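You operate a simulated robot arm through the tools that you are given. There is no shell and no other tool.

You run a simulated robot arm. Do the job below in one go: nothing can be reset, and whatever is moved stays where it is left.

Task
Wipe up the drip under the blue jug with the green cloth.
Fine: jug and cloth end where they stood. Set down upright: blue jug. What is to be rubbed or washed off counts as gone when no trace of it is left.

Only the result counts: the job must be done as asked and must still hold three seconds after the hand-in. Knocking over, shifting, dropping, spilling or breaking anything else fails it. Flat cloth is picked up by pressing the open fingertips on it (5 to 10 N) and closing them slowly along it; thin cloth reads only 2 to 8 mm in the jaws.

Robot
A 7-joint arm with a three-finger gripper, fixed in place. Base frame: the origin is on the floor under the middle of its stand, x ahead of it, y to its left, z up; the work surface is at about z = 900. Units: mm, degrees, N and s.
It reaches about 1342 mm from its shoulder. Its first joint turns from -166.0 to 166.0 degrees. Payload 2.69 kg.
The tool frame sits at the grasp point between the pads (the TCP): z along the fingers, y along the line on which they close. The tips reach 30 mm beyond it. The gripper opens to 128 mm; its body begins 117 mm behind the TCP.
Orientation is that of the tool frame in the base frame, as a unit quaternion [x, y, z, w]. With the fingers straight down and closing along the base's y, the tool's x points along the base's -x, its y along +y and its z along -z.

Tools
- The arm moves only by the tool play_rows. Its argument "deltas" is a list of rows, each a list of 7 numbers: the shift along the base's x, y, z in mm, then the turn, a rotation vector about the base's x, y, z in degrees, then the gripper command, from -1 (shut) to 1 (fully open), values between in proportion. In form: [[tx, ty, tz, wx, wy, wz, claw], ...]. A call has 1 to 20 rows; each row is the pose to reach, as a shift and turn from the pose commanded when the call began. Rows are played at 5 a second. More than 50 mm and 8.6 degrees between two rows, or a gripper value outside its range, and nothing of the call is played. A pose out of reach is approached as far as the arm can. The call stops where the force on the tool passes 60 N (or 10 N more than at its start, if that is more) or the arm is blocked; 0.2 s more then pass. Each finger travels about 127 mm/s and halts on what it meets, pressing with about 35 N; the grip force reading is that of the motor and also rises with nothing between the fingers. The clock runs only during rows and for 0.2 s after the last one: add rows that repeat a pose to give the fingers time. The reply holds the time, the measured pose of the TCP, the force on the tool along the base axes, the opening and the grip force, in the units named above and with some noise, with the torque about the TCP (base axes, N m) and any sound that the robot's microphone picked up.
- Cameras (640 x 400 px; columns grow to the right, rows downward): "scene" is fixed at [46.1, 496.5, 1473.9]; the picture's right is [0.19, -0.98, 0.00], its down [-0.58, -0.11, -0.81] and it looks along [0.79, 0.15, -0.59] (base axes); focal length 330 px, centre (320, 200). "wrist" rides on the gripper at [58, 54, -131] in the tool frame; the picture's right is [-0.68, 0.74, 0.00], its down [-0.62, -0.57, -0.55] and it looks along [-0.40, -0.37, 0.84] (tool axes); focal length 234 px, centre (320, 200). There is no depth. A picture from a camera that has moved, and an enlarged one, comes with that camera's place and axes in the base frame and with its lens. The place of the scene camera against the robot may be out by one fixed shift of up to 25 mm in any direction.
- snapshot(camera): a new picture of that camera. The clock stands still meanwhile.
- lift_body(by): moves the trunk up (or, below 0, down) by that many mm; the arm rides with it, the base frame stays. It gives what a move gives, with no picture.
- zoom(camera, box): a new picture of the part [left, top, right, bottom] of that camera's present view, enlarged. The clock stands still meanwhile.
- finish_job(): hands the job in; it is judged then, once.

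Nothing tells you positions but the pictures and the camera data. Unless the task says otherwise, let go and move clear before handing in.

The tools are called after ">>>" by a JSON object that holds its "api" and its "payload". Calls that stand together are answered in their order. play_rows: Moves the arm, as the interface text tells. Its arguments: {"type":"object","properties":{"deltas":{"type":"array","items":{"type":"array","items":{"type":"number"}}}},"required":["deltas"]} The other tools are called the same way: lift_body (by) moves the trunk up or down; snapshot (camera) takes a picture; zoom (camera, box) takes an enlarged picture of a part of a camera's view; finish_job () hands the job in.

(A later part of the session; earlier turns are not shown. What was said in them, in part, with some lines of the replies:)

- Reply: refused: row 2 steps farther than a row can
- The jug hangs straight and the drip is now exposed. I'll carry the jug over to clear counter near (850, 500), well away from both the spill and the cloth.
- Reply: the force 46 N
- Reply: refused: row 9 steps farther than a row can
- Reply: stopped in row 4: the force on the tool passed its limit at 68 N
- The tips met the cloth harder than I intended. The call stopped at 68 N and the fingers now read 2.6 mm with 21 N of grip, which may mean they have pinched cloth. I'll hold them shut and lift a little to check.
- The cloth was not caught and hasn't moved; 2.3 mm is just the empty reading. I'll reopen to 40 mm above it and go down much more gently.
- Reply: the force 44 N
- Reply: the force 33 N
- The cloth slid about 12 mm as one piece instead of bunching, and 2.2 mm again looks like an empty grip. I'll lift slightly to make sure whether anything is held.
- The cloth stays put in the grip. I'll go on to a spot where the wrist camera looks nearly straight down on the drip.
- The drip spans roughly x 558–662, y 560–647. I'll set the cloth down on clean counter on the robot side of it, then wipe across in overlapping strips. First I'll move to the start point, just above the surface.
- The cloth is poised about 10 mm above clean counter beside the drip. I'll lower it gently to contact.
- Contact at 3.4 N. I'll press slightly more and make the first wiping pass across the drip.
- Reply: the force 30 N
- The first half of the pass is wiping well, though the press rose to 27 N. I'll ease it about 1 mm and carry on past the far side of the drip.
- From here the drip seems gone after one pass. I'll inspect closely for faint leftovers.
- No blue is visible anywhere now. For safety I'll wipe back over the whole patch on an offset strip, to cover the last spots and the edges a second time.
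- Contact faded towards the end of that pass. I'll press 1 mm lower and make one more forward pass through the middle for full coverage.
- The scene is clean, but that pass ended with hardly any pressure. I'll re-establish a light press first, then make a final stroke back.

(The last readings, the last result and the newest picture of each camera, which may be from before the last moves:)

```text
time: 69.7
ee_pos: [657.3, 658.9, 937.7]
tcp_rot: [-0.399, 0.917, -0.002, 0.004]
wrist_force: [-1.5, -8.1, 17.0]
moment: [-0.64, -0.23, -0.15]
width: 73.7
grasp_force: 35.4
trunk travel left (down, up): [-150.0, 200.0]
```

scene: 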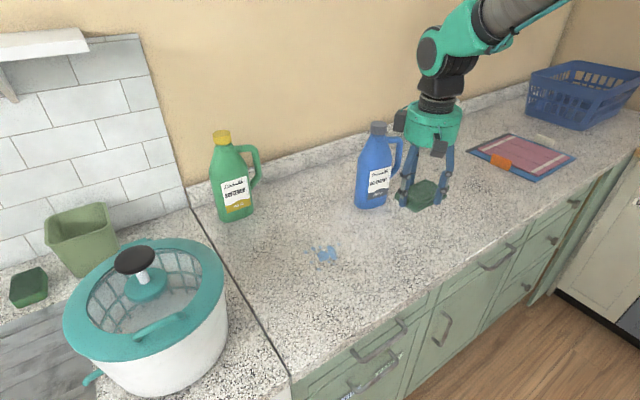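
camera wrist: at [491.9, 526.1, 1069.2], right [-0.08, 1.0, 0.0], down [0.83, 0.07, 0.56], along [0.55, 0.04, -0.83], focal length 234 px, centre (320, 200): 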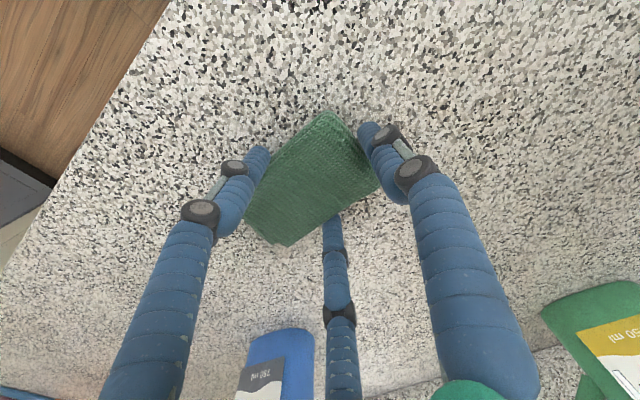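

>>> {"api": "play_rows", "payload": {"deltas": [[7.5, -6.5, 0, 0, 0, 0, -0.7], [1, -14, 0, 0, 0, 0, -0.7], [-5.6, -21.6, 0, 0, 0, 0, -0.7], [-12.2, -29.1, 0, 0, 0, 0, -0.7], [-18.7, -36.7, 0, 0, 0, 0, -0.7], [-25.3, -44.2, 0, 0, 0, 0, -0.7], [-31.8, -51.8, 0, 0, 0, 0, -0.7], [-38.4, -59.3, 0, 0, 0, 0, -0.7], [-45, -66.9, 0, 0, 0, 0, -0.7], [-51.5, -74.4, -0.2, 0, 0, 0, -0.7], [-58, -82, -0.3, 0, 0, 0, -0.7], [-64.6, -89.5, -0.4, 0, 0, 0, -0.7], [-71.2, -97, -0.5, 0, 0, 0, -0.7], [-77.7, -104.6, -0.6, 0, 0, 0, -0.7], [-84.3, -112.2, -0.7, 0, 0, 0, -0.7], [-90.9, -119.8, -0.8, 0, 0, 0, -0.7]]}}

>>> {"api": "zoom", "payload": {"camera": "scene", "box": [240, 180, 420, 320]}}

>>> {"api": "snapshot", "payload": {"camera": "wrist"}}

```text
time: 73.1
ee_pos: [567.4, 538.4, 937.7]
tcp_rot: [-0.399, 0.917, 0.0, 0.004]
wrist_force: [9.0, 11.1, 31.0]
moment: [-0.13, -0.47, 0.16]
width: 74.0
grasp_force: 35.6
trunk travel left (down, up): [-150.0, 200.0]
```

```text
2.86 times, centred on (330, 250) of scene
camera zoom: at [46.1, 496.5, 1473.9], right [0.19, -0.98, 0.0], down [-0.58, -0.11, -0.81], along [0.79, 0.15, -0.59], focal length 944 px, centre (291, 57)
```

zoom: 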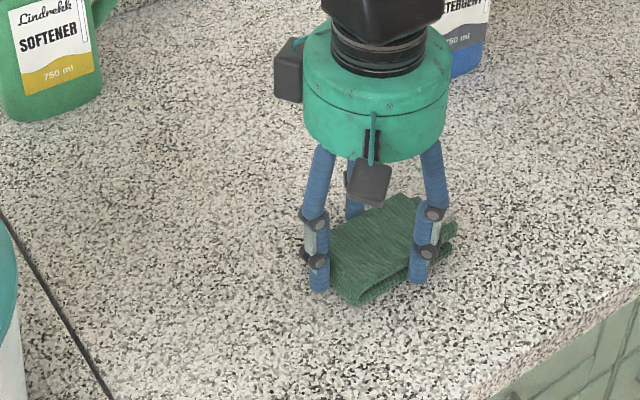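

```text
taken
camera wrist: at [486.6, 531.9, 1067.0], right [-0.08, 1.0, 0.0], down [0.83, 0.06, 0.56], along [0.56, 0.04, -0.83], focal length 234 px, centre (320, 200)
```

wrist: 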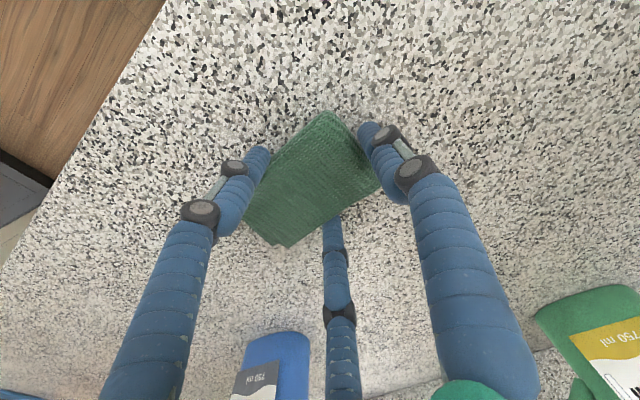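

That stroke kept firm contact all the way. I'll lift the cloth and look down on the wiped area.

>>> {"api": "play_rows", "payload": {"deltas": [[0, 0, 6, 0, 0, 0, -0.7], [0, 0, 20, 0, 0, 0, -0.7], [0, 0, 45, 0, 0, 0, -0.7], [0, 0, 75, 0, 0, 0, -0.7], [10, 6, 105, 0, 0, 0, -0.7], [30, 18, 130, 0, 0, 0, -0.7], [52, 32, 142, 0, 0, 0, -0.7], [75, 46, 142, 0, 0, 0, -0.7], [98, 60, 142, 0, 0, 0, -0.7], [98, 60, 142, 0, 0, 0, -0.7]]}}

>>> {"api": "snapshot", "payload": {"camera": "wrist"}}

>>> {"api": "zoom", "payload": {"camera": "wrist", "box": [220, 0, 420, 130]}}

>>> {"api": "zoom", "payload": {"camera": "scene", "box": [270, 215, 380, 290]}}

```text
time: 75.3
ee_pos: [665.7, 599.3, 1079.4]
tcp_rot: [-0.399, 0.917, 0.0, 0.004]
wrist_force: [1.2, 0.0, -0.7]
moment: [-0.01, 0.03, 0.01]
width: 73.8
grasp_force: 35.1
trunk travel left (down, up): [-150.0, 200.0]
```

```text
taken
camera wrist: at [586.1, 592.6, 1210.2], right [-0.08, 1.0, 0.0], down [0.83, 0.07, 0.56], along [0.55, 0.04, -0.83], focal length 234 px, centre (320, 200)
```

wrist: 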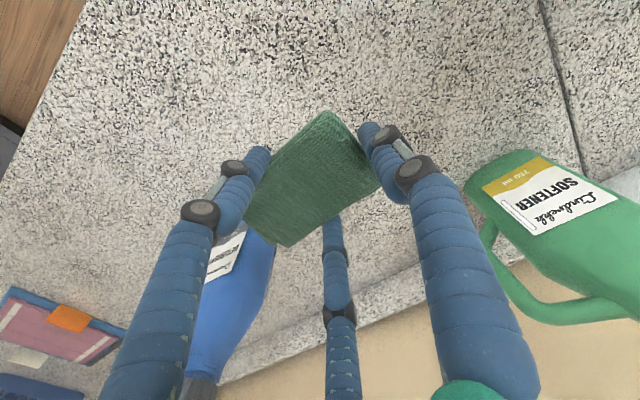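

```text
3.08 times, centred on (320, 65) of wrist
camera zoom: at [586.1, 592.6, 1210.2], right [-0.08, 1.0, 0.0], down [0.83, 0.07, 0.56], along [0.55, 0.04, -0.83], focal length 720 px, centre (320, 615)
```

zoom: 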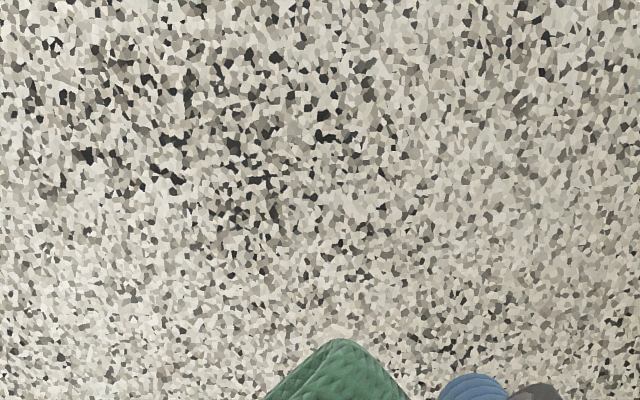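

```text
5.33 times, centred on (325, 252) of scene
camera zoom: at [46.1, 496.5, 1473.9], right [0.19, -0.98, 0.0], down [-0.58, -0.11, -0.81], along [0.79, 0.15, -0.59], focal length 1761 px, centre (293, -80)
```

zoom: 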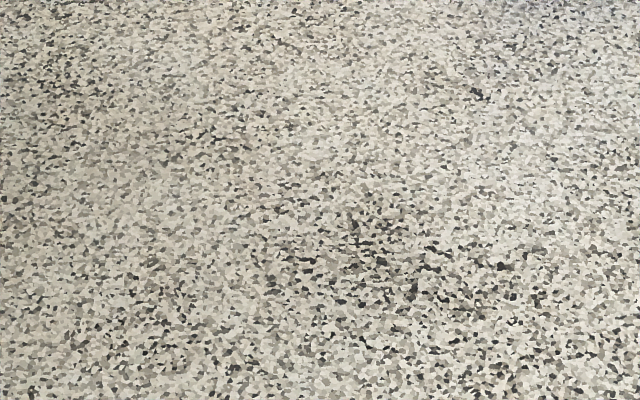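

The counter is clean from both views. I'll now carry the cloth back along the same clear route to its original spot.

>>> {"api": "play_rows", "payload": {"deltas": [[1, -15, 0, 0, 0, 0, -0.7], [3, -42, 0, 0, 0, 0, -0.7], [5, -70, 0, 0, 0, 0, -0.7], [7, -98, 0, 0, 0, 0, -0.7], [9, -126, 0, 0, 0, 0, -0.7], [11, -154, 0, 0, 0, 0, -0.7], [13, -180, 0, 0, 0, 0, -0.7], [20, -203, 0, 0, 0, 0, -0.7], [43, -222, 0, 0, 0, 0, -0.7], [66, -241, 0, 0, 0, 0, -0.7], [89, -260, 0, 0, 0, 0, -0.7], [112, -279, 0, 0, 0, 0, -0.7], [135, -297, 0, 0, 0, 0, -0.7], [158, -316, 0, 0, 0, 0, -0.7], [181, -334, 0, 0, 0, 0, -0.7], [204, -352, 0, 0, 0, 0, -0.7], [222, -367, 0, 0, 0, 0, -0.7], [233.4, -376.1, 0, 0, 0, 0, -0.7], [233.4, -376.1, 0, 0, 0, 0, -0.7]]}}

>>> {"api": "snapshot", "payload": {"camera": "wrist"}}

>>> {"api": "snapshot", "payload": {"camera": "scene"}}

```text
time: 79.3
ee_pos: [896.6, 222.4, 1079.0]
tcp_rot: [-0.398, 0.917, -0.002, 0.003]
wrist_force: [0.1, -1.1, -1.0]
moment: [-0.02, -0.05, 0.0]
width: 73.7
grasp_force: 35.2
trunk travel left (down, up): [-150.0, 200.0]
```

```text
taken
camera wrist: at [816.3, 216.2, 1208.7], right [-0.08, 1.0, 0.0], down [0.83, 0.07, 0.56], along [0.55, 0.04, -0.83], focal length 234 px, centre (320, 200)
```

wrist: 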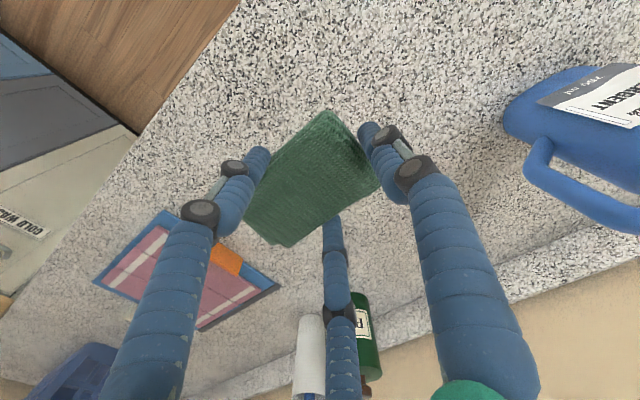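

```text
taken
```

scene: 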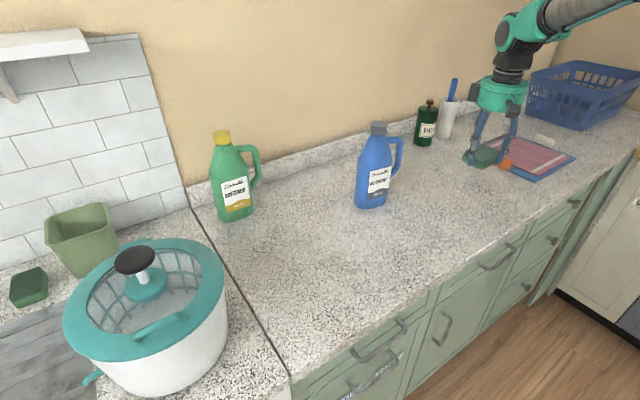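

The cloth is above its home position, 3 mm short in x. I'll correct that and lower to just above the counter for a comparison with the original view.

>>> {"api": "play_rows", "payload": {"deltas": [[1.5, 0, -15, 0, 0, 0, -0.7], [3, 0.3, -40, 0, 0, 0, -0.7], [3, 0.3, -70, 0, 0, 0, -0.7], [3, 0.3, -95, 0, 0, 0, -0.7], [3, 0.3, -115, 0, 0, 0, -0.7], [3, 0.3, -128, 0, 0, 0, -0.7], [3, 0.3, -134, 0, 0, 0, -0.7], [3, 0.3, -134, 0, 0, 0, -0.7], [3, 0.3, -134, 0, 0, 0, -0.7]]}}

>>> {"api": "zoom", "payload": {"camera": "scene", "box": [440, 175, 500, 220]}}

>>> {"api": "snapshot", "payload": {"camera": "wrist"}}

```text
time: 81.3
ee_pos: [900.2, 223.7, 943.0]
tcp_rot: [-0.399, 0.917, -0.002, 0.003]
wrist_force: [-0.1, -0.2, -0.6]
moment: [-0.01, 0.03, -0.01]
width: 73.8
grasp_force: 35.5
trunk travel left (down, up): [-150.0, 200.0]
```

```text
8.89 times, centred on (470, 198) of scene
camera zoom: at [46.1, 496.5, 1473.9], right [0.19, -0.98, 0.0], down [-0.58, -0.11, -0.81], along [0.79, 0.15, -0.59], focal length 2935 px, centre (-1013, 222)
```

zoom: 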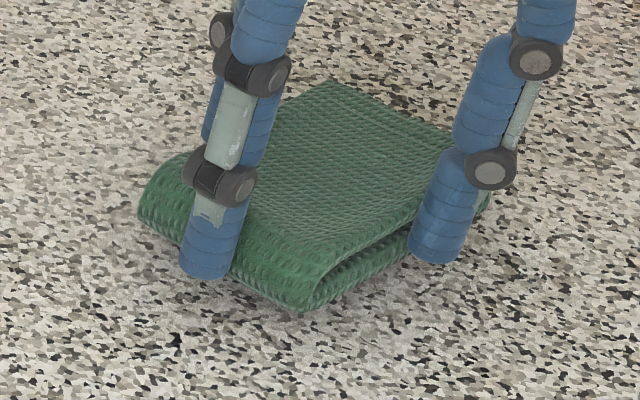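

```text
taken
camera wrist: at [819.4, 217.0, 1073.9], right [-0.08, 1.0, 0.0], down [0.83, 0.06, 0.56], along [0.55, 0.04, -0.83], focal length 234 px, centre (320, 200)
```

wrist: 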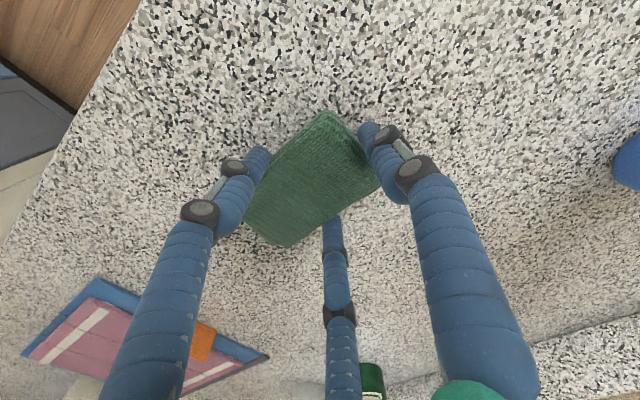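

The match with the original view is within about 4 mm. I'll make a small correction and set the cloth down.

>>> {"api": "play_rows", "payload": {"deltas": [[-2, -0.6, 0, 0, 0, 0, -0.7], [-4.3, -1.2, 0, 0, 0, 0, -0.7], [-4.3, -1.2, -2, 0, 0, 0, -0.7], [-4.3, -1.2, -4, 0, 0, 0, -0.7], [-4.3, -1.2, -5, 0, 0, 0, -0.7], [-4.3, -1.2, -5, 0, 0, 0, -0.7]]}}

>>> {"api": "zoom", "payload": {"camera": "scene", "box": [440, 175, 500, 220]}}

```text
time: 82.7
ee_pos: [894.7, 223.6, 937.8]
tcp_rot: [-0.398, 0.917, -0.001, 0.003]
wrist_force: [0.9, 0.6, -0.1]
moment: [-0.02, 0.03, 0.02]
width: 73.8
grasp_force: 35.1
trunk travel left (down, up): [-150.0, 200.0]
```

```text
8.89 times, centred on (470, 198) of scene
camera zoom: at [46.1, 496.5, 1473.9], right [0.19, -0.98, 0.0], down [-0.58, -0.11, -0.81], along [0.79, 0.15, -0.59], focal length 2935 px, centre (-1013, 222)
```

zoom: 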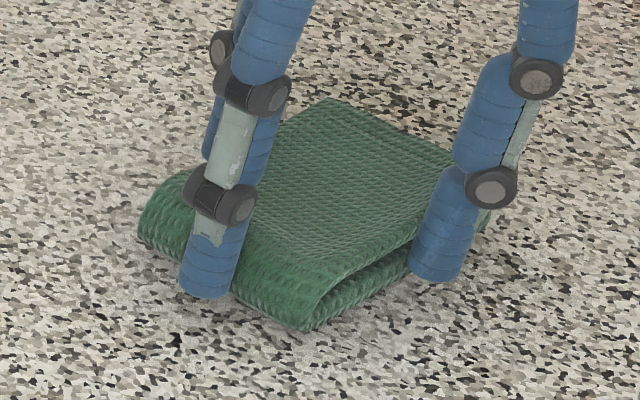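

The cloth now matches its original outline to within about 2 mm. I'll touch it down fully, then open the fingers slowly.

>>> {"api": "play_rows", "payload": {"deltas": [[1, -1, -0.7, 0, 0, 0, -0.7], [1, -1, -1.2, 0, 0, 0, -0.7], [1, -1, -1.2, 0, 0, 0, -0.7], [1, -1, -1.2, 0, 0, 0, -0.3], [1, -1, -1.2, 0, 0, 0, 0], [1, -1, -1, 0, 0, 0, 0.14], [1, -1, -0.8, 0, 0, 0, 0.2], [1, -1, -0.5, 0, 0, 0, 0.26], [1, -1, 0, 0, 0, 0, 0.32], [1, -1, 0, 0, 0, 0, 0.4], [1, -1, 0, 0, 0, 0, 0.45], [1, -1, 0, 0, 0, 0, 0.45]]}}

>>> {"api": "zoom", "payload": {"camera": "scene", "box": [440, 175, 500, 220]}}

>>> {"api": "zoom", "payload": {"camera": "wrist", "box": [220, 60, 420, 240]}}

```text
time: 85.3
ee_pos: [896.7, 221.4, 939.2]
tcp_rot: [-0.399, 0.917, -0.001, 0.003]
wrist_force: [0.0, -0.8, 0.2]
moment: [0.01, 0.0, -0.01]
width: 92.8
grasp_force: 0.0
trunk travel left (down, up): [-150.0, 200.0]
```

```text
8.89 times, centred on (470, 198) of scene
camera zoom: at [46.1, 496.5, 1473.9], right [0.19, -0.98, 0.0], down [-0.58, -0.11, -0.81], along [0.79, 0.15, -0.59], focal length 2935 px, centre (-1013, 222)
```

zoom: 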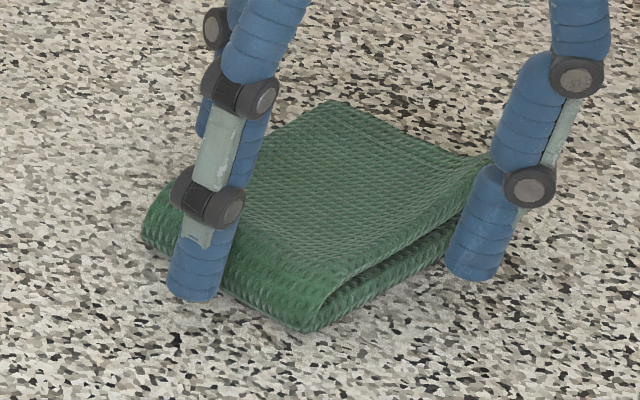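

```text
2.22 times, centred on (320, 150) of wrist
camera zoom: at [816.5, 215.0, 1069.2], right [-0.08, 1.0, 0.0], down [0.83, 0.07, 0.56], along [0.55, 0.04, -0.83], focal length 520 px, centre (320, 311)
```

zoom: 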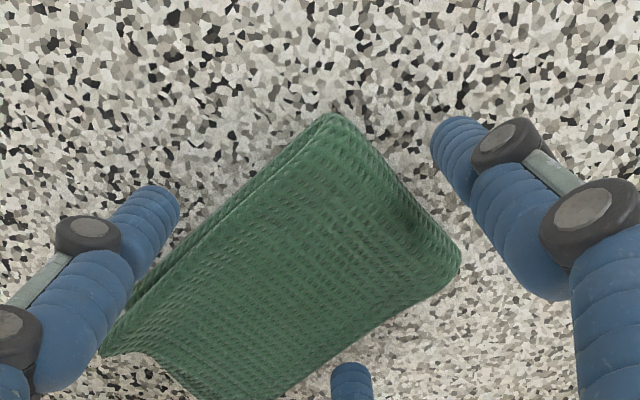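

The cloth is released in place and the fingers are clear of it. I'll rise straight up and check it against the original picture, then return to the jug.

>>> {"api": "play_rows", "payload": {"deltas": [[0, 0, 15, 0, 0, 0, 0.45], [0, 0, 45, 0, 0, 0, 0.5], [0, 0, 85, 0, 0, 0, 0.6], [0, 0, 130, 0, 0, 0, 0.6], [0, 0, 175, 0, 0, 0, 0.6], [0, 0, 220, 0, 0, 0, 0.6], [0, 0, 265, 0, 0, 0, 0.6], [0, 0, 302, 0, 0, 0, 0.6], [-7, 40, 302, 0, 0, 0, 0.6], [-14, 80, 302, 0, 0, 0, 0.6], [-21, 120, 302, 0, 0, 0, 0.6], [-28, 160, 302, 0, 0, 0, 0.6], [-35, 200, 302, 0, 0, 0, 0.6], [-42, 240, 302, 0, 0, 0, 0.6], [-46.7, 265, 302, 0, 0, 0, 0.6], [-46.7, 277, 302, 0, 0, 0, 0.6], [-46.7, 277, 302, 0, 0, 0, 0.6]]}}

>>> {"api": "snapshot", "payload": {"camera": "wrist"}}

>>> {"api": "zoom", "payload": {"camera": "scene", "box": [440, 175, 500, 220]}}

>>> {"api": "zoom", "payload": {"camera": "scene", "box": [310, 70, 450, 220]}}

```text
time: 88.9
ee_pos: [852.5, 498.1, 1239.3]
tcp_rot: [-0.399, 0.917, -0.001, 0.004]
wrist_force: [0.7, 0.0, 0.4]
moment: [0.03, 0.05, 0.0]
width: 102.3
grasp_force: 0.0
trunk travel left (down, up): [-150.0, 200.0]
```

```text
taken
camera wrist: at [770.9, 491.6, 1369.6], right [-0.08, 1.0, 0.0], down [0.83, 0.06, 0.56], along [0.55, 0.04, -0.83], focal length 234 px, centre (320, 200)
```

wrist: 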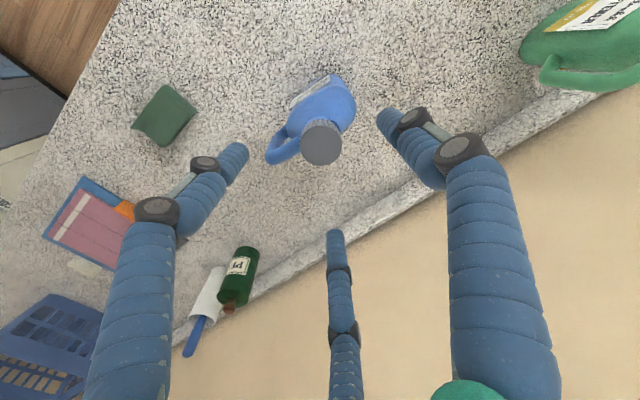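

```text
8.89 times, centred on (470, 198) of scene
camera zoom: at [46.1, 496.5, 1473.9], right [0.19, -0.98, 0.0], down [-0.58, -0.11, -0.81], along [0.79, 0.15, -0.59], focal length 2935 px, centre (-1013, 222)
```

zoom: 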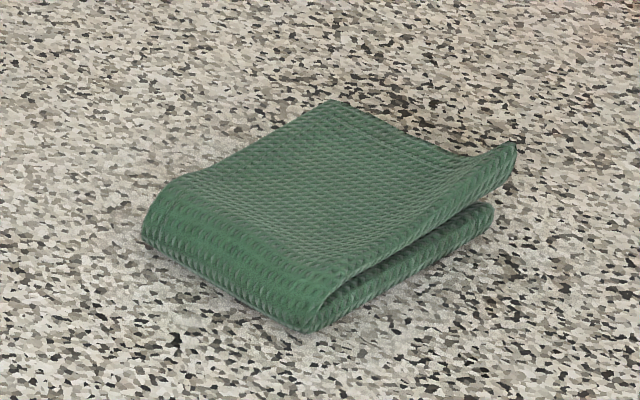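

```text
2.67 times, centred on (380, 145) of scene
camera zoom: at [46.1, 496.5, 1473.9], right [0.19, -0.98, 0.0], down [-0.58, -0.11, -0.81], along [0.79, 0.15, -0.59], focal length 881 px, centre (160, 347)
```

zoom: 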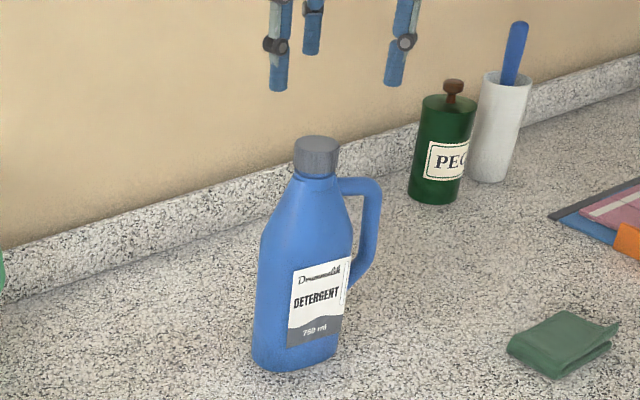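

The cloth lies exactly as it did at the start. The parked jug's cap is right below the hand, so I'll go down to the proven cap height and close slowly.

>>> {"api": "play_rows", "payload": {"deltas": [[0, 0, -20, 0, 0, 0, 0.6], [-0.5, 0, -40, 0, 0, 0, 0.6], [-0.8, 0.4, -58, 0, 0, 0, 0.6], [-0.8, 0.4, -68, 0, 0, 0, 0.6], [-0.8, 0.4, -76, 0, 0, 0, 0.6], [-0.8, 0.4, -76, 0, 0, 0, 0.6], [-0.8, 0.4, -76, 0, 0, 0, 0.6]]}}

>>> {"api": "snapshot", "payload": {"camera": "wrist"}}

>>> {"api": "zoom", "payload": {"camera": "scene", "box": [310, 70, 450, 220]}}

```text
time: 90.5
ee_pos: [850.3, 499.9, 1164.3]
tcp_rot: [-0.398, 0.917, -0.001, 0.003]
wrist_force: [-0.2, 0.1, 0.5]
moment: [0.0, -0.01, 0.01]
width: 102.4
grasp_force: 0.0
trunk travel left (down, up): [-150.0, 200.0]
```

```text
taken
camera wrist: at [769.6, 492.2, 1295.5], right [-0.08, 1.0, 0.0], down [0.83, 0.06, 0.56], along [0.55, 0.04, -0.83], focal length 234 px, centre (320, 200)
```

wrist: 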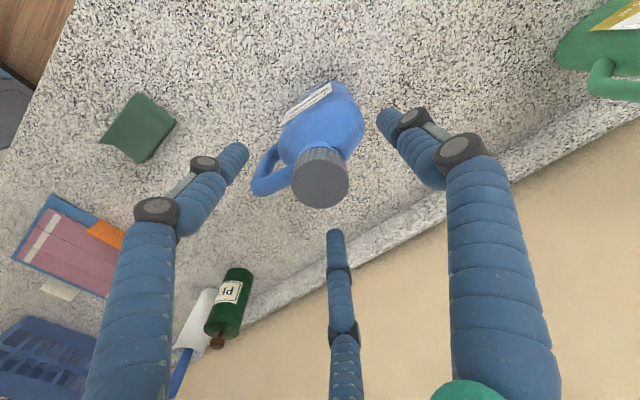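

```text
2.67 times, centred on (380, 145) of scene
camera zoom: at [46.1, 496.5, 1473.9], right [0.19, -0.98, 0.0], down [-0.58, -0.11, -0.81], along [0.79, 0.15, -0.59], focal length 881 px, centre (160, 347)
```

zoom: 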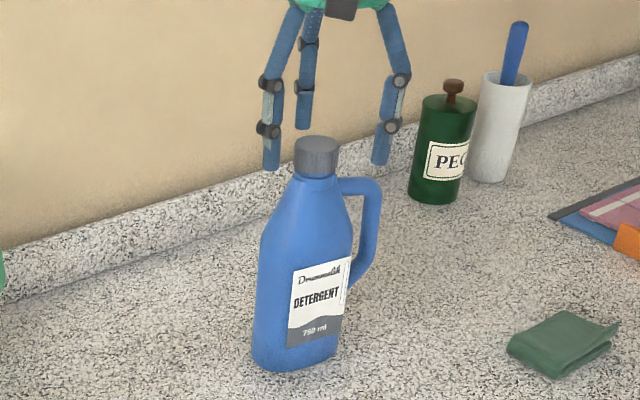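

Position and height match the release pose. I'll close slowly on the cap, then lift a few mm and check for slipping.

>>> {"api": "play_rows", "payload": {"deltas": [[0, 0, -2, 0, 0, 0, 0.3], [0, 0, -2, 0, 0, 0, 0.1], [0, 0, -2, 0, 0, 0, -0.1], [0, 0, -2, 0, 0, 0, -0.2], [0, 0, -2, 0, 0, 0, -0.26], [0, 0, -2, 0, 0, 0, -0.32], [0, 0, -2, 0, 0, 0, -0.36], [0, 0, -2, 0, 0, 0, -0.4], [0, 0, -2, 0, 0, 0, -0.45], [0, 0, -2, 0, 0, 0, -0.6], [0, 0, -2, 0, 0, 0, -0.8], [0, 0, -2, 0, 0, 0, -1], [0, 0, -2, 0, 0, 0, -1], [0, 0, -2, 0, 0, 0, -1]]}}

>>> {"api": "zoom", "payload": {"camera": "wrist", "box": [240, 60, 400, 220]}}

>>> {"api": "zoom", "payload": {"camera": "scene", "box": [310, 70, 450, 220]}}

```text
time: 93.5
ee_pos: [849.7, 498.4, 1160.6]
tcp_rot: [-0.399, 0.917, -0.001, 0.003]
wrist_force: [0.2, 0.1, 0.6]
moment: [-0.11, -0.02, -0.01]
width: 38.9
grasp_force: 34.9
trunk travel left (down, up): [-150.0, 200.0]
```

```text
2.50 times, centred on (320, 140) of wrist
camera zoom: at [770.3, 492.0, 1293.0], right [-0.08, 1.0, 0.0], down [0.83, 0.06, 0.56], along [0.55, 0.04, -0.83], focal length 585 px, centre (320, 350)
```

zoom: 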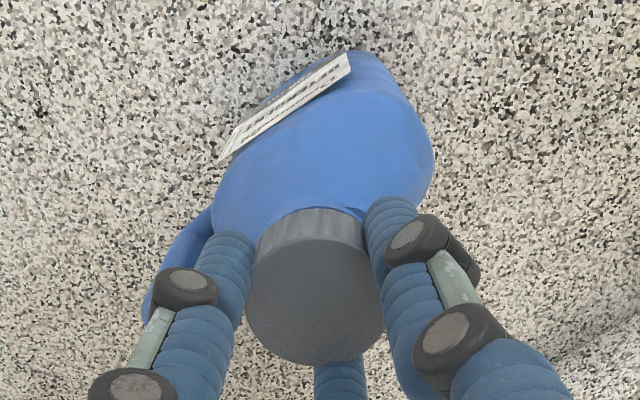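

```text
2.67 times, centred on (380, 145) of scene
camera zoom: at [46.1, 496.5, 1473.9], right [0.19, -0.98, 0.0], down [-0.58, -0.11, -0.81], along [0.79, 0.15, -0.59], focal length 881 px, centre (160, 347)
```

zoom: 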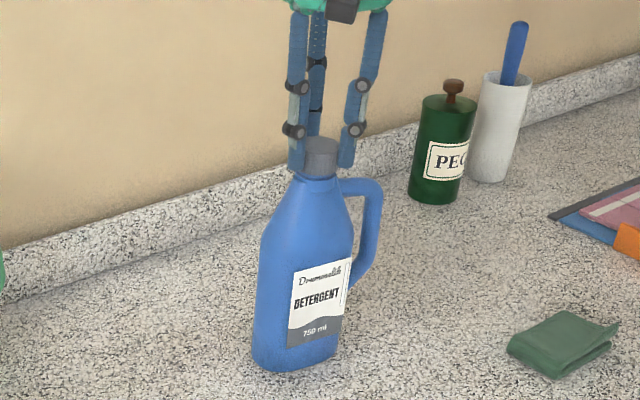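

It's the same secure cap grip as before, at 38.9 mm and 35 N. I'll lift slowly and check.

>>> {"api": "play_rows", "payload": {"deltas": [[0, 0, 3, 0, 0, 0, -1], [0, 0, 6, 0, 0, 0, -1], [0, 0, 10, 0, 0, 0, -1], [0, 0, 15, 0, 0, 0, -1], [0, 0, 22, 0, 0, 0, -1], [0, 0, 30, 0, 0, 0, -1], [0, 0, 40, 0, 0, 0, -1], [0, 0, 40, 0, 0, 0, -1]]}}

>>> {"api": "zoom", "payload": {"camera": "wrist", "box": [240, 60, 400, 220]}}

>>> {"api": "zoom", "payload": {"camera": "scene", "box": [310, 70, 450, 220]}}

```text
time: 95.3
ee_pos: [849.3, 498.9, 1201.6]
tcp_rot: [-0.398, 0.917, -0.002, 0.004]
wrist_force: [-0.3, -0.7, -0.5]
moment: [0.01, -0.03, 0.03]
width: 38.6
grasp_force: 34.7
trunk travel left (down, up): [-150.0, 200.0]
```

```text
2.50 times, centred on (320, 140) of wrist
camera zoom: at [768.9, 491.8, 1332.3], right [-0.08, 1.0, 0.0], down [0.83, 0.06, 0.56], along [0.55, 0.04, -0.83], focal length 585 px, centre (320, 350)
```

zoom: 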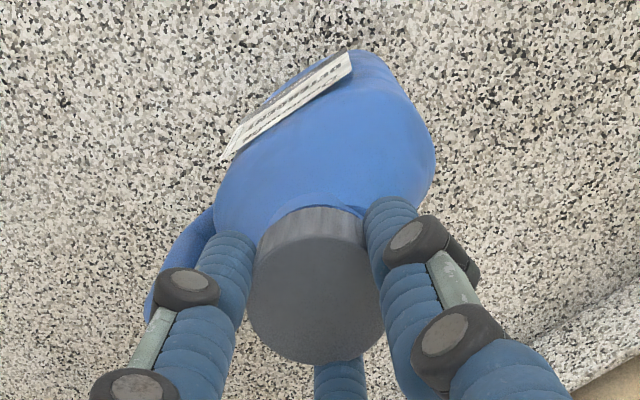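

```text
2.67 times, centred on (380, 145) of scene
camera zoom: at [46.1, 496.5, 1473.9], right [0.19, -0.98, 0.0], down [-0.58, -0.11, -0.81], along [0.79, 0.15, -0.59], focal length 881 px, centre (160, 347)
```

zoom: 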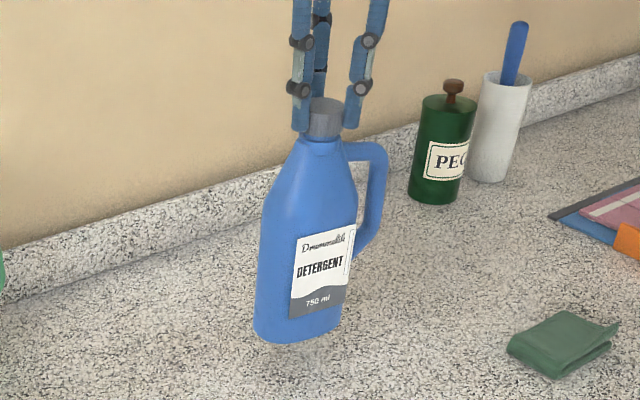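

There's no slip this time, and the jug hangs upright. I'll carry it back over its original spot and stop just above the counter to compare with the first pictures.

>>> {"api": "play_rows", "payload": {"deltas": [[-10, 5, 0, 0, 0, 0, -1], [-30, 16, 0, 0, 0, 0, -1], [-55, 29, 0, 0, 0, 0, -1], [-80, 42, 0, 0, 0, 0, -1], [-105, 55, 0, 0, 0, 0, -1], [-130, 68, 0, 0, 0, 0, -1], [-155, 81, 0, 0, 0, 0, -1], [-180, 94, 0, 0, 0, 0, -1], [-200, 104, 0, 0, 0, 0, -1], [-212, 110.5, 0, 0, 0, 0, -1], [-217.8, 113.5, 0, 0, 0, 0, -1], [-217.8, 113.5, 0, 0, 0, 0, -1], [-217.8, 113.5, -12, 0, 0, 0, -1], [-217.8, 113.5, -24, 0, 0, 0, -1], [-217.8, 113.5, -30, 0, 0, 0, -1], [-217.8, 113.5, -30, 0, 0, 0, -1], [-217.8, 113.5, -30, 0, 0, 0, -1]]}}

>>> {"api": "zoom", "payload": {"camera": "scene", "box": [260, 140, 420, 280]}}

>>> {"api": "zoom", "payload": {"camera": "scene", "box": [280, 210, 380, 275]}}

>>> {"api": "snapshot", "payload": {"camera": "wrist"}}

```text
time: 98.9
ee_pos: [631.2, 611.5, 1172.0]
tcp_rot: [-0.398, 0.917, -0.001, 0.003]
wrist_force: [-0.2, 0.3, -0.5]
moment: [-0.02, 0.02, -0.01]
width: 38.2
grasp_force: 34.9
trunk travel left (down, up): [-150.0, 200.0]
```

```text
2.86 times, centred on (340, 210) of scene
camera zoom: at [46.1, 496.5, 1473.9], right [0.19, -0.98, 0.0], down [-0.58, -0.11, -0.81], along [0.79, 0.15, -0.59], focal length 944 px, centre (263, 171)
```

zoom: 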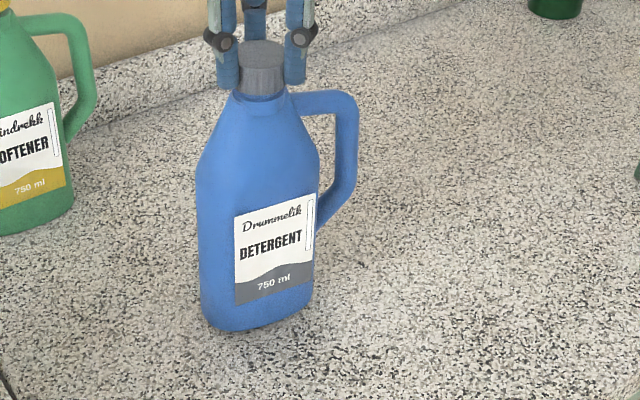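

```text
6.15 times, centred on (330, 242) of scene
camera zoom: at [46.1, 496.5, 1473.9], right [0.19, -0.98, 0.0], down [-0.58, -0.11, -0.81], along [0.79, 0.15, -0.59], focal length 2032 px, centre (258, -62)
```

zoom: 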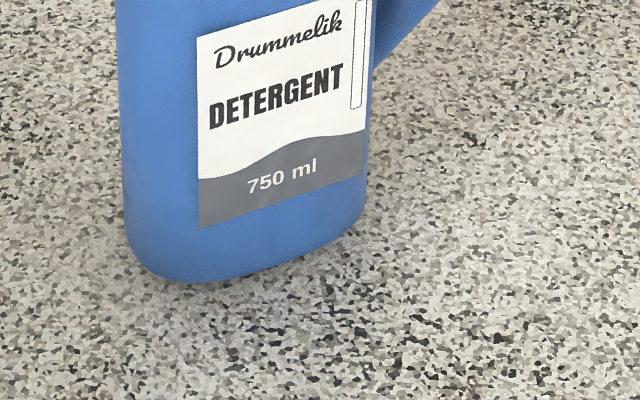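

```text
taken
camera wrist: at [551.2, 605.9, 1302.3], right [-0.08, 1.0, 0.0], down [0.83, 0.06, 0.56], along [0.55, 0.04, -0.83], focal length 234 px, centre (320, 200)
```

wrist: 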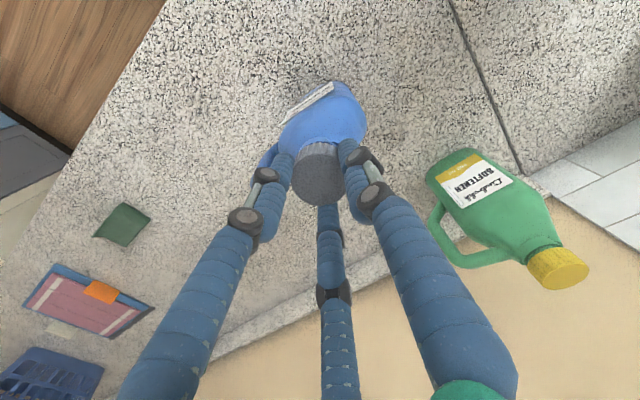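

The jug is very near its old place, though it hangs with a slight lean in the grip. I'll compare the cap and base against the original views more precisely before setting it down.

>>> {"api": "zoom", "payload": {"camera": "scene", "box": [285, 150, 365, 200]}}

>>> {"api": "zoom", "payload": {"camera": "wrist", "box": [240, 60, 400, 220]}}

```text
8.00 times, centred on (325, 175) of scene
camera zoom: at [46.1, 496.5, 1473.9], right [0.19, -0.98, 0.0], down [-0.58, -0.11, -0.81], along [0.79, 0.15, -0.59], focal length 2642 px, centre (280, 400)
```

zoom: 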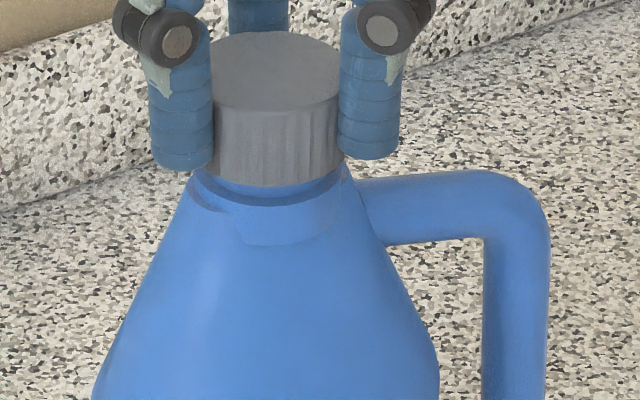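

```text
2.50 times, centred on (320, 140) of wrist
camera zoom: at [551.2, 605.9, 1302.3], right [-0.08, 1.0, 0.0], down [0.83, 0.06, 0.56], along [0.55, 0.04, -0.83], focal length 585 px, centre (320, 350)
```

zoom: 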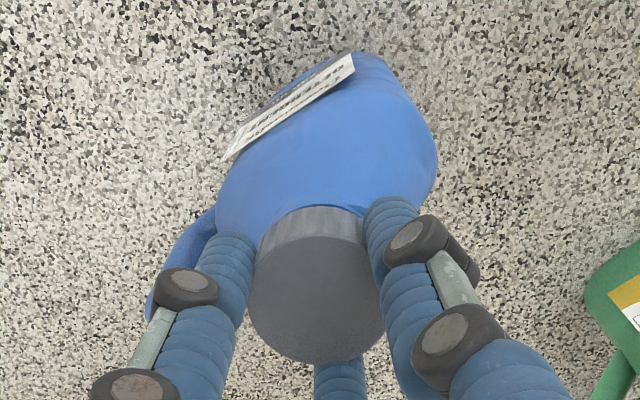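

The cap is over its original spot within a few mm; the lean is under 2° and should level out on touchdown. I'll lower slowly to contact.

>>> {"api": "play_rows", "payload": {"deltas": [[0, 0, -3, 0, 0, 0, -1], [0, 0, -5, 0, 0, 0, -1], [0, 0, -7, 0, 0, 0, -1], [0, 0, -8, 0, 0, 0, -1], [0, 0, -9, 0, 0, 0, -1], [0, 0, -9, 0, 0, 0, -1]]}}

>>> {"api": "zoom", "payload": {"camera": "scene", "box": [280, 210, 380, 275]}}

```text
time: 100.3
ee_pos: [631.4, 612.0, 1162.5]
tcp_rot: [-0.399, 0.917, -0.001, 0.004]
wrist_force: [-0.2, -0.5, -0.3]
moment: [-0.04, 0.04, 0.0]
width: 38.5
grasp_force: 35.2
trunk travel left (down, up): [-150.0, 200.0]
```

```text
6.15 times, centred on (330, 242) of scene
camera zoom: at [46.1, 496.5, 1473.9], right [0.19, -0.98, 0.0], down [-0.58, -0.11, -0.81], along [0.79, 0.15, -0.59], focal length 2032 px, centre (258, -62)
```

zoom: 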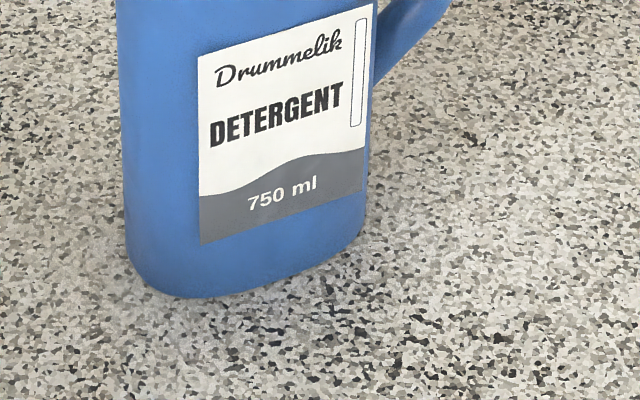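

There's no contact yet. I'll continue down in small steps until it touches.

>>> {"api": "play_rows", "payload": {"deltas": [[0, 0, -1, 0, 0, 0, -1], [0, 0, -2, 0, 0, 0, -1], [0, 0, -2.5, 0, 0, 0, -1], [0, 0, -2.5, 0, 0, 0, -1]]}}

>>> {"api": "zoom", "payload": {"camera": "scene", "box": [280, 210, 380, 275]}}

>>> {"api": "zoom", "payload": {"camera": "scene", "box": [285, 150, 365, 200]}}

```text
time: 101.3
ee_pos: [631.4, 611.6, 1160.8]
tcp_rot: [-0.399, 0.917, 0.0, 0.006]
wrist_force: [1.3, -1.6, 14.5]
moment: [-0.33, 0.11, -0.02]
width: 38.8
grasp_force: 35.0
trunk travel left (down, up): [-150.0, 200.0]
```

```text
6.15 times, centred on (330, 242) of scene
camera zoom: at [46.1, 496.5, 1473.9], right [0.19, -0.98, 0.0], down [-0.58, -0.11, -0.81], along [0.79, 0.15, -0.59], focal length 2032 px, centre (258, -62)
```

zoom: 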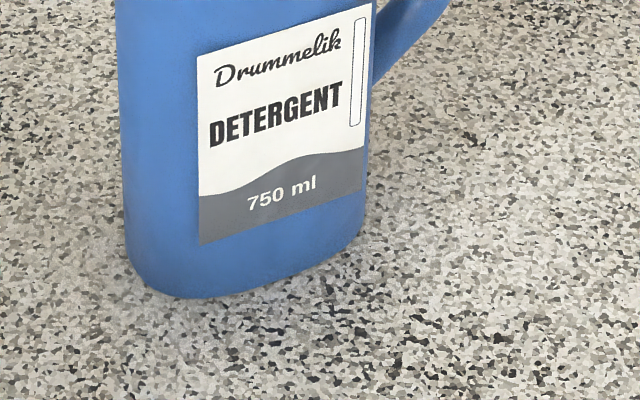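

```text
8.00 times, centred on (325, 175) of scene
camera zoom: at [46.1, 496.5, 1473.9], right [0.19, -0.98, 0.0], down [-0.58, -0.11, -0.81], along [0.79, 0.15, -0.59], focal length 2642 px, centre (280, 400)
```

zoom: 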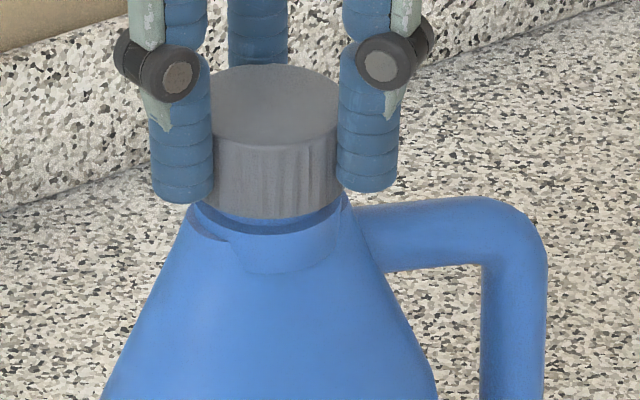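

The base is touching lightly. Compared with the first picture, the jug is about 4 mm off and turned roughly 3°. I'll lift it 4 mm, correct both, and set it down again.

>>> {"api": "play_rows", "payload": {"deltas": [[0, 0, 3, 0, 0, 0, -1], [0, 0, 6, 0, 0, 0, -1], [-1.2, -2, 6, 0, 0, 1.4, -1], [-2.5, -4, 6, 0, 0, 2.8, -1], [-2.5, -4, 6, 0, 0, 2.8, -1], [-2.5, -4, 4, 0, 0, 2.8, -1], [-2.5, -4, 2, 0, 0, 2.8, -1], [-2.5, -4, 1, 0, 0, 2.8, -1], [-2.5, -4, 0, 0, 0, 2.8, -1], [-2.5, -4, 0, 0, 0, 2.8, -1]]}}

>>> {"api": "zoom", "payload": {"camera": "scene", "box": [280, 210, 380, 275]}}

>>> {"api": "zoom", "payload": {"camera": "scene", "box": [260, 140, 420, 280]}}

```text
time: 103.5
ee_pos: [628.8, 608.9, 1161.5]
tcp_rot: [-0.421, 0.907, -0.001, 0.005]
wrist_force: [1.9, -0.3, 6.5]
moment: [-0.26, -0.05, 0.04]
width: 38.2
grasp_force: 35.1
trunk travel left (down, up): [-150.0, 200.0]
```

```text
6.15 times, centred on (330, 242) of scene
camera zoom: at [46.1, 496.5, 1473.9], right [0.19, -0.98, 0.0], down [-0.58, -0.11, -0.81], along [0.79, 0.15, -0.59], focal length 2032 px, centre (258, -62)
```

zoom: 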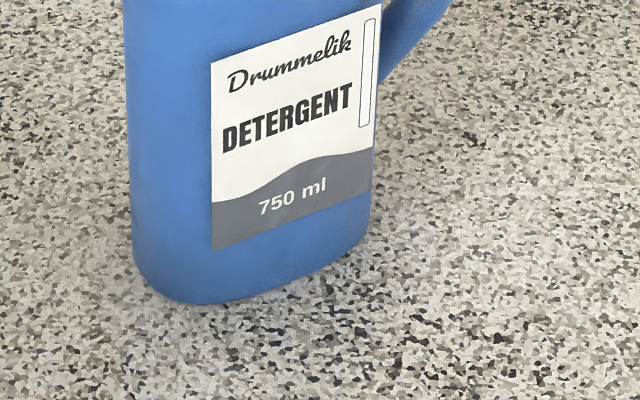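

```text
2.86 times, centred on (340, 210) of scene
camera zoom: at [46.1, 496.5, 1473.9], right [0.19, -0.98, 0.0], down [-0.58, -0.11, -0.81], along [0.79, 0.15, -0.59], focal length 944 px, centre (263, 171)
```

zoom: 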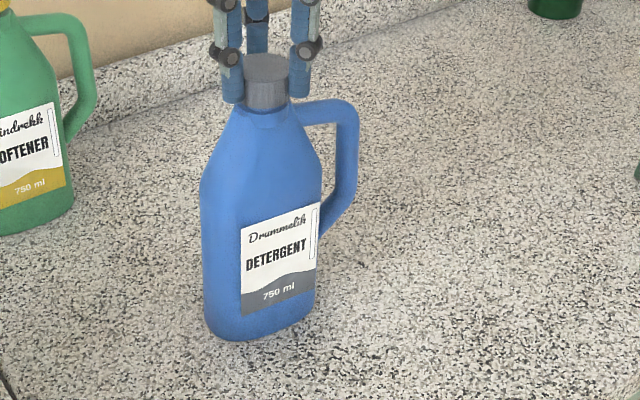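

It's now within about 2 mm and correctly turned, with a lean of about 1°. I'll press it gently flat onto the counter, then open slowly.

>>> {"api": "play_rows", "payload": {"deltas": [[0, 0.5, -1, 0, 0, 0, -1], [0, 1, -2, 0, 0, 0, -1], [0, 1, -2, 0, 0, 0, -1], [0, 1, -1.5, 0, 0, 0, -0.8], [0, 1, -1, 0, 0, 0, -0.6], [0, 1, 0, 0, 0, 0, -0.5], [0, 1, 0, 0, 0, 0, -0.42], [0, 1, 0, 0, 0, 0, -0.36], [0, 1, 0, 0, 0, 0, -0.3], [0, 1, 0, 0, 0, 0, -0.2], [0, 1, 0, 0, 0, 0, 0], [0, 1, 0, 0, 0, 0, 0.3], [0, 1, 0, 0, 0, 0, 0.6], [0, 1, 0, 0, 0, 0, 0.6]]}}

>>> {"api": "zoom", "payload": {"camera": "scene", "box": [280, 210, 380, 275]}}

>>> {"api": "zoom", "payload": {"camera": "scene", "box": [260, 140, 420, 280]}}

>>> {"api": "snapshot", "payload": {"camera": "wrist"}}

```text
time: 106.5
ee_pos: [629.7, 610.0, 1159.7]
tcp_rot: [-0.421, 0.907, -0.001, 0.003]
wrist_force: [0.1, 0.6, 0.4]
moment: [-0.01, -0.01, 0.01]
width: 102.8
grasp_force: 0.0
trunk travel left (down, up): [-150.0, 200.0]
```

```text
6.15 times, centred on (330, 242) of scene
camera zoom: at [46.1, 496.5, 1473.9], right [0.19, -0.98, 0.0], down [-0.58, -0.11, -0.81], along [0.79, 0.15, -0.59], focal length 2032 px, centre (258, -62)
```

zoom: 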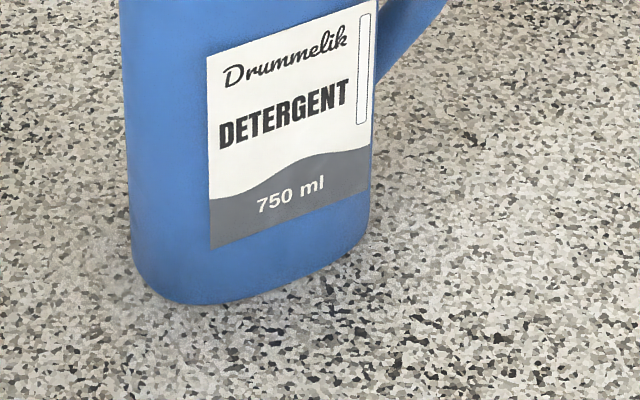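

```text
2.86 times, centred on (340, 210) of scene
camera zoom: at [46.1, 496.5, 1473.9], right [0.19, -0.98, 0.0], down [-0.58, -0.11, -0.81], along [0.79, 0.15, -0.59], focal length 944 px, centre (263, 171)
```

zoom: 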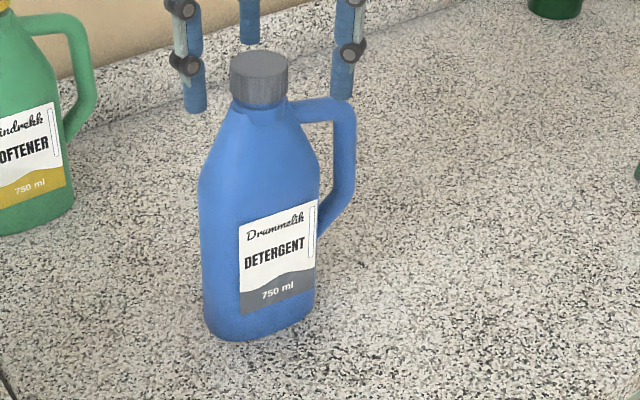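

```text
taken
camera wrist: at [549.7, 599.3, 1291.1], right [-0.13, 0.99, 0.0], down [0.83, 0.11, 0.56], along [0.55, 0.07, -0.83], focal length 234 px, centre (320, 200)
```

wrist: 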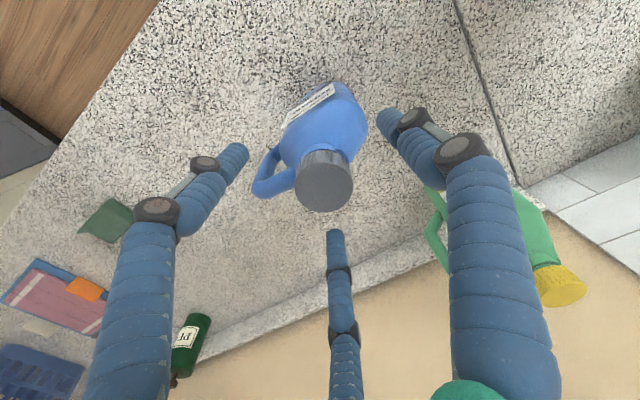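

The jug stands upright about 5 mm from its exact original spot. I'll rise straight up and retreat to clear air for a final look.

>>> {"api": "play_rows", "payload": {"deltas": [[0, 0, 15, 0, 0, 0, 0.6], [0, 0, 40, 0, 0, 0, 0.6], [0, 0, 75, 0, 0, 0, 0.6], [0, 0, 110, 0, 0, 0, 0.6], [0, -10, 140, 0, 0, 0, 0.6], [-20, -45, 150, 0, 0, 0, 0.6], [-40, -80, 150, 0, 0, 0, 0.6], [-60, -115, 150, 0, 0, 0, 0.6], [-80, -150, 150, 0, 0, 0, 0.6], [-100, -185, 150, 0, 0, 0, 0.6], [-100, -220, 150, 0, 0, 0, 0.6], [-100, -220, 150, 0, 0, 0, 0.6]]}}

>>> {"api": "snapshot", "payload": {"camera": "scene"}}

>>> {"api": "zoom", "payload": {"camera": "scene", "box": [260, 140, 420, 280]}}

>>> {"api": "zoom", "payload": {"camera": "scene", "box": [400, 100, 600, 225]}}

>>> {"api": "snapshot", "payload": {"camera": "wrist"}}

```text
time: 109.1
ee_pos: [530.3, 389.7, 1311.9]
tcp_rot: [-0.421, 0.907, -0.001, 0.003]
wrist_force: [-0.8, -0.5, 0.0]
moment: [0.02, -0.01, -0.02]
width: 102.4
grasp_force: 0.0
trunk travel left (down, up): [-150.0, 200.0]
```

```text
taken
```

scene: 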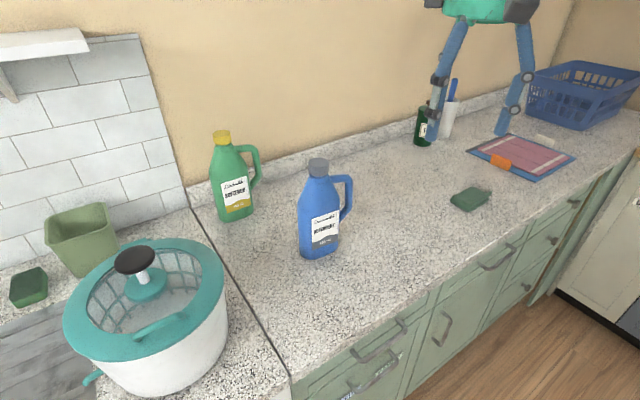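

```text
2.86 times, centred on (340, 210) of scene
camera zoom: at [46.1, 496.5, 1473.9], right [0.19, -0.98, 0.0], down [-0.58, -0.11, -0.81], along [0.79, 0.15, -0.59], focal length 944 px, centre (263, 171)
```

zoom: 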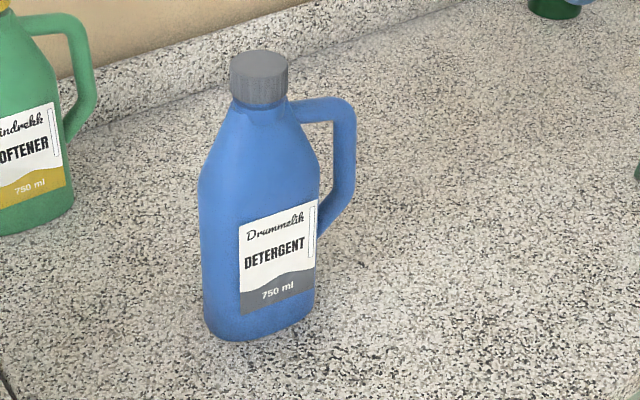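

```text
3.20 times, centred on (500, 162) of scene
camera zoom: at [46.1, 496.5, 1473.9], right [0.19, -0.98, 0.0], down [-0.58, -0.11, -0.81], along [0.79, 0.15, -0.59], focal length 1057 px, centre (-256, 320)
```

zoom: 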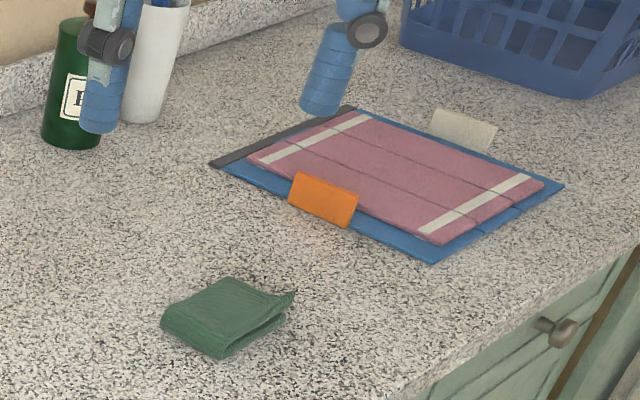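

```text
taken
camera wrist: at [449.7, 379.6, 1441.7], right [-0.13, 0.99, 0.0], down [0.83, 0.11, 0.56], along [0.55, 0.07, -0.83], focal length 234 px, centre (320, 200)
```

wrist: 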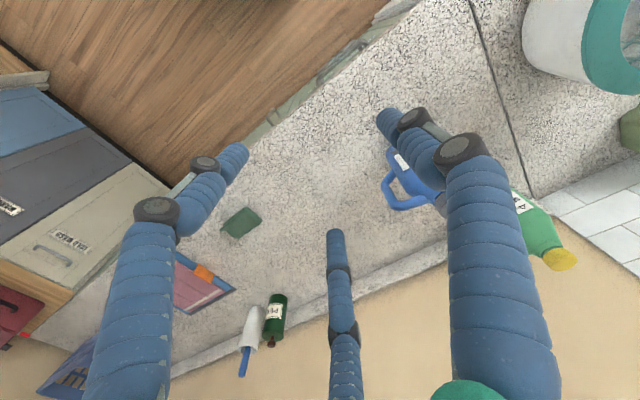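

The jug and cloth are both home and nothing else has moved. One last close look at the counter around the jug and at the parking place for any blue residue.

>>> {"api": "zoom", "payload": {"camera": "scene", "box": [270, 215, 380, 290]}}

>>> {"api": "zoom", "payload": {"camera": "scene", "box": [330, 150, 450, 235]}}

>>> {"api": "zoom", "payload": {"camera": "wrist", "box": [230, 60, 460, 230]}}

```text
5.33 times, centred on (325, 252) of scene
camera zoom: at [46.1, 496.5, 1473.9], right [0.19, -0.98, 0.0], down [-0.58, -0.11, -0.81], along [0.79, 0.15, -0.59], focal length 1761 px, centre (293, -80)
```

zoom: 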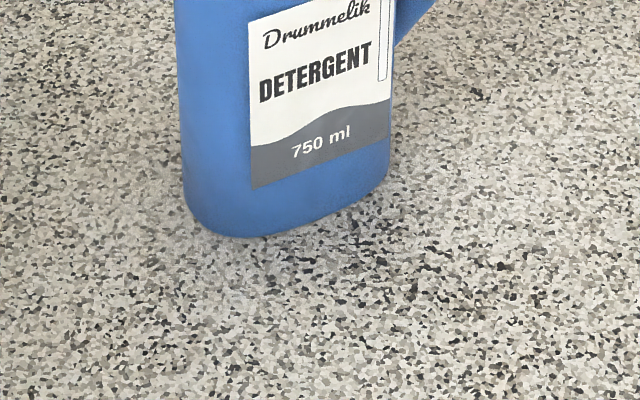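

```text
4.71 times, centred on (390, 192) of scene
camera zoom: at [46.1, 496.5, 1473.9], right [0.19, -0.98, 0.0], down [-0.58, -0.11, -0.81], along [0.79, 0.15, -0.59], focal length 1554 px, centre (-9, 235)
```

zoom: 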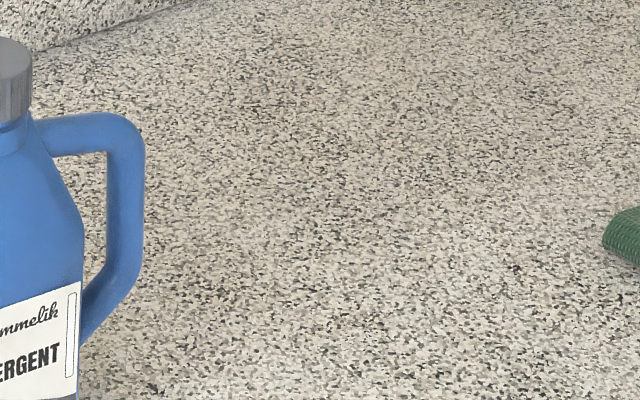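

```text
2.35 times, centred on (345, 145) of wrist
camera zoom: at [449.7, 379.6, 1441.7], right [-0.13, 0.99, 0.0], down [0.83, 0.11, 0.56], along [0.55, 0.07, -0.83], focal length 551 px, centre (261, 329)
```

zoom: 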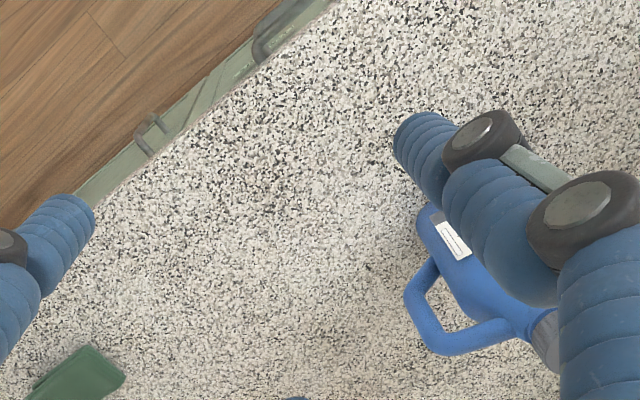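

The counter is clean around the jug and at the parking place. The jug stands upright in its place, the cloth lies in its original position, and the hand is clear, so I'm handing the job in.

>>> {"api": "finish_job", "payload": {}}

```text
The job is handed in.
```

The drip under the blue jug is wiped up, and close views of the counter show no blue left. I handed the job in; the reply confirmed that but gave no verdict.

- **Jug:** it stands upright within about 5 mm of where it started. I parked it on clear counter while wiping. It slipped about 17 mm in the grip on the first lift but did not fall or spill.
- **Cloth:** it lies within about 2 mm of its original position and angle. My first tries at picking it up pressed harder than the advised 5 to 10 N and slid it about 19 mm. I gripped it by its sides instead and put it back afterwards.
- **Everything else:** the other things on the counter look unmoved, and the open hand is clear.
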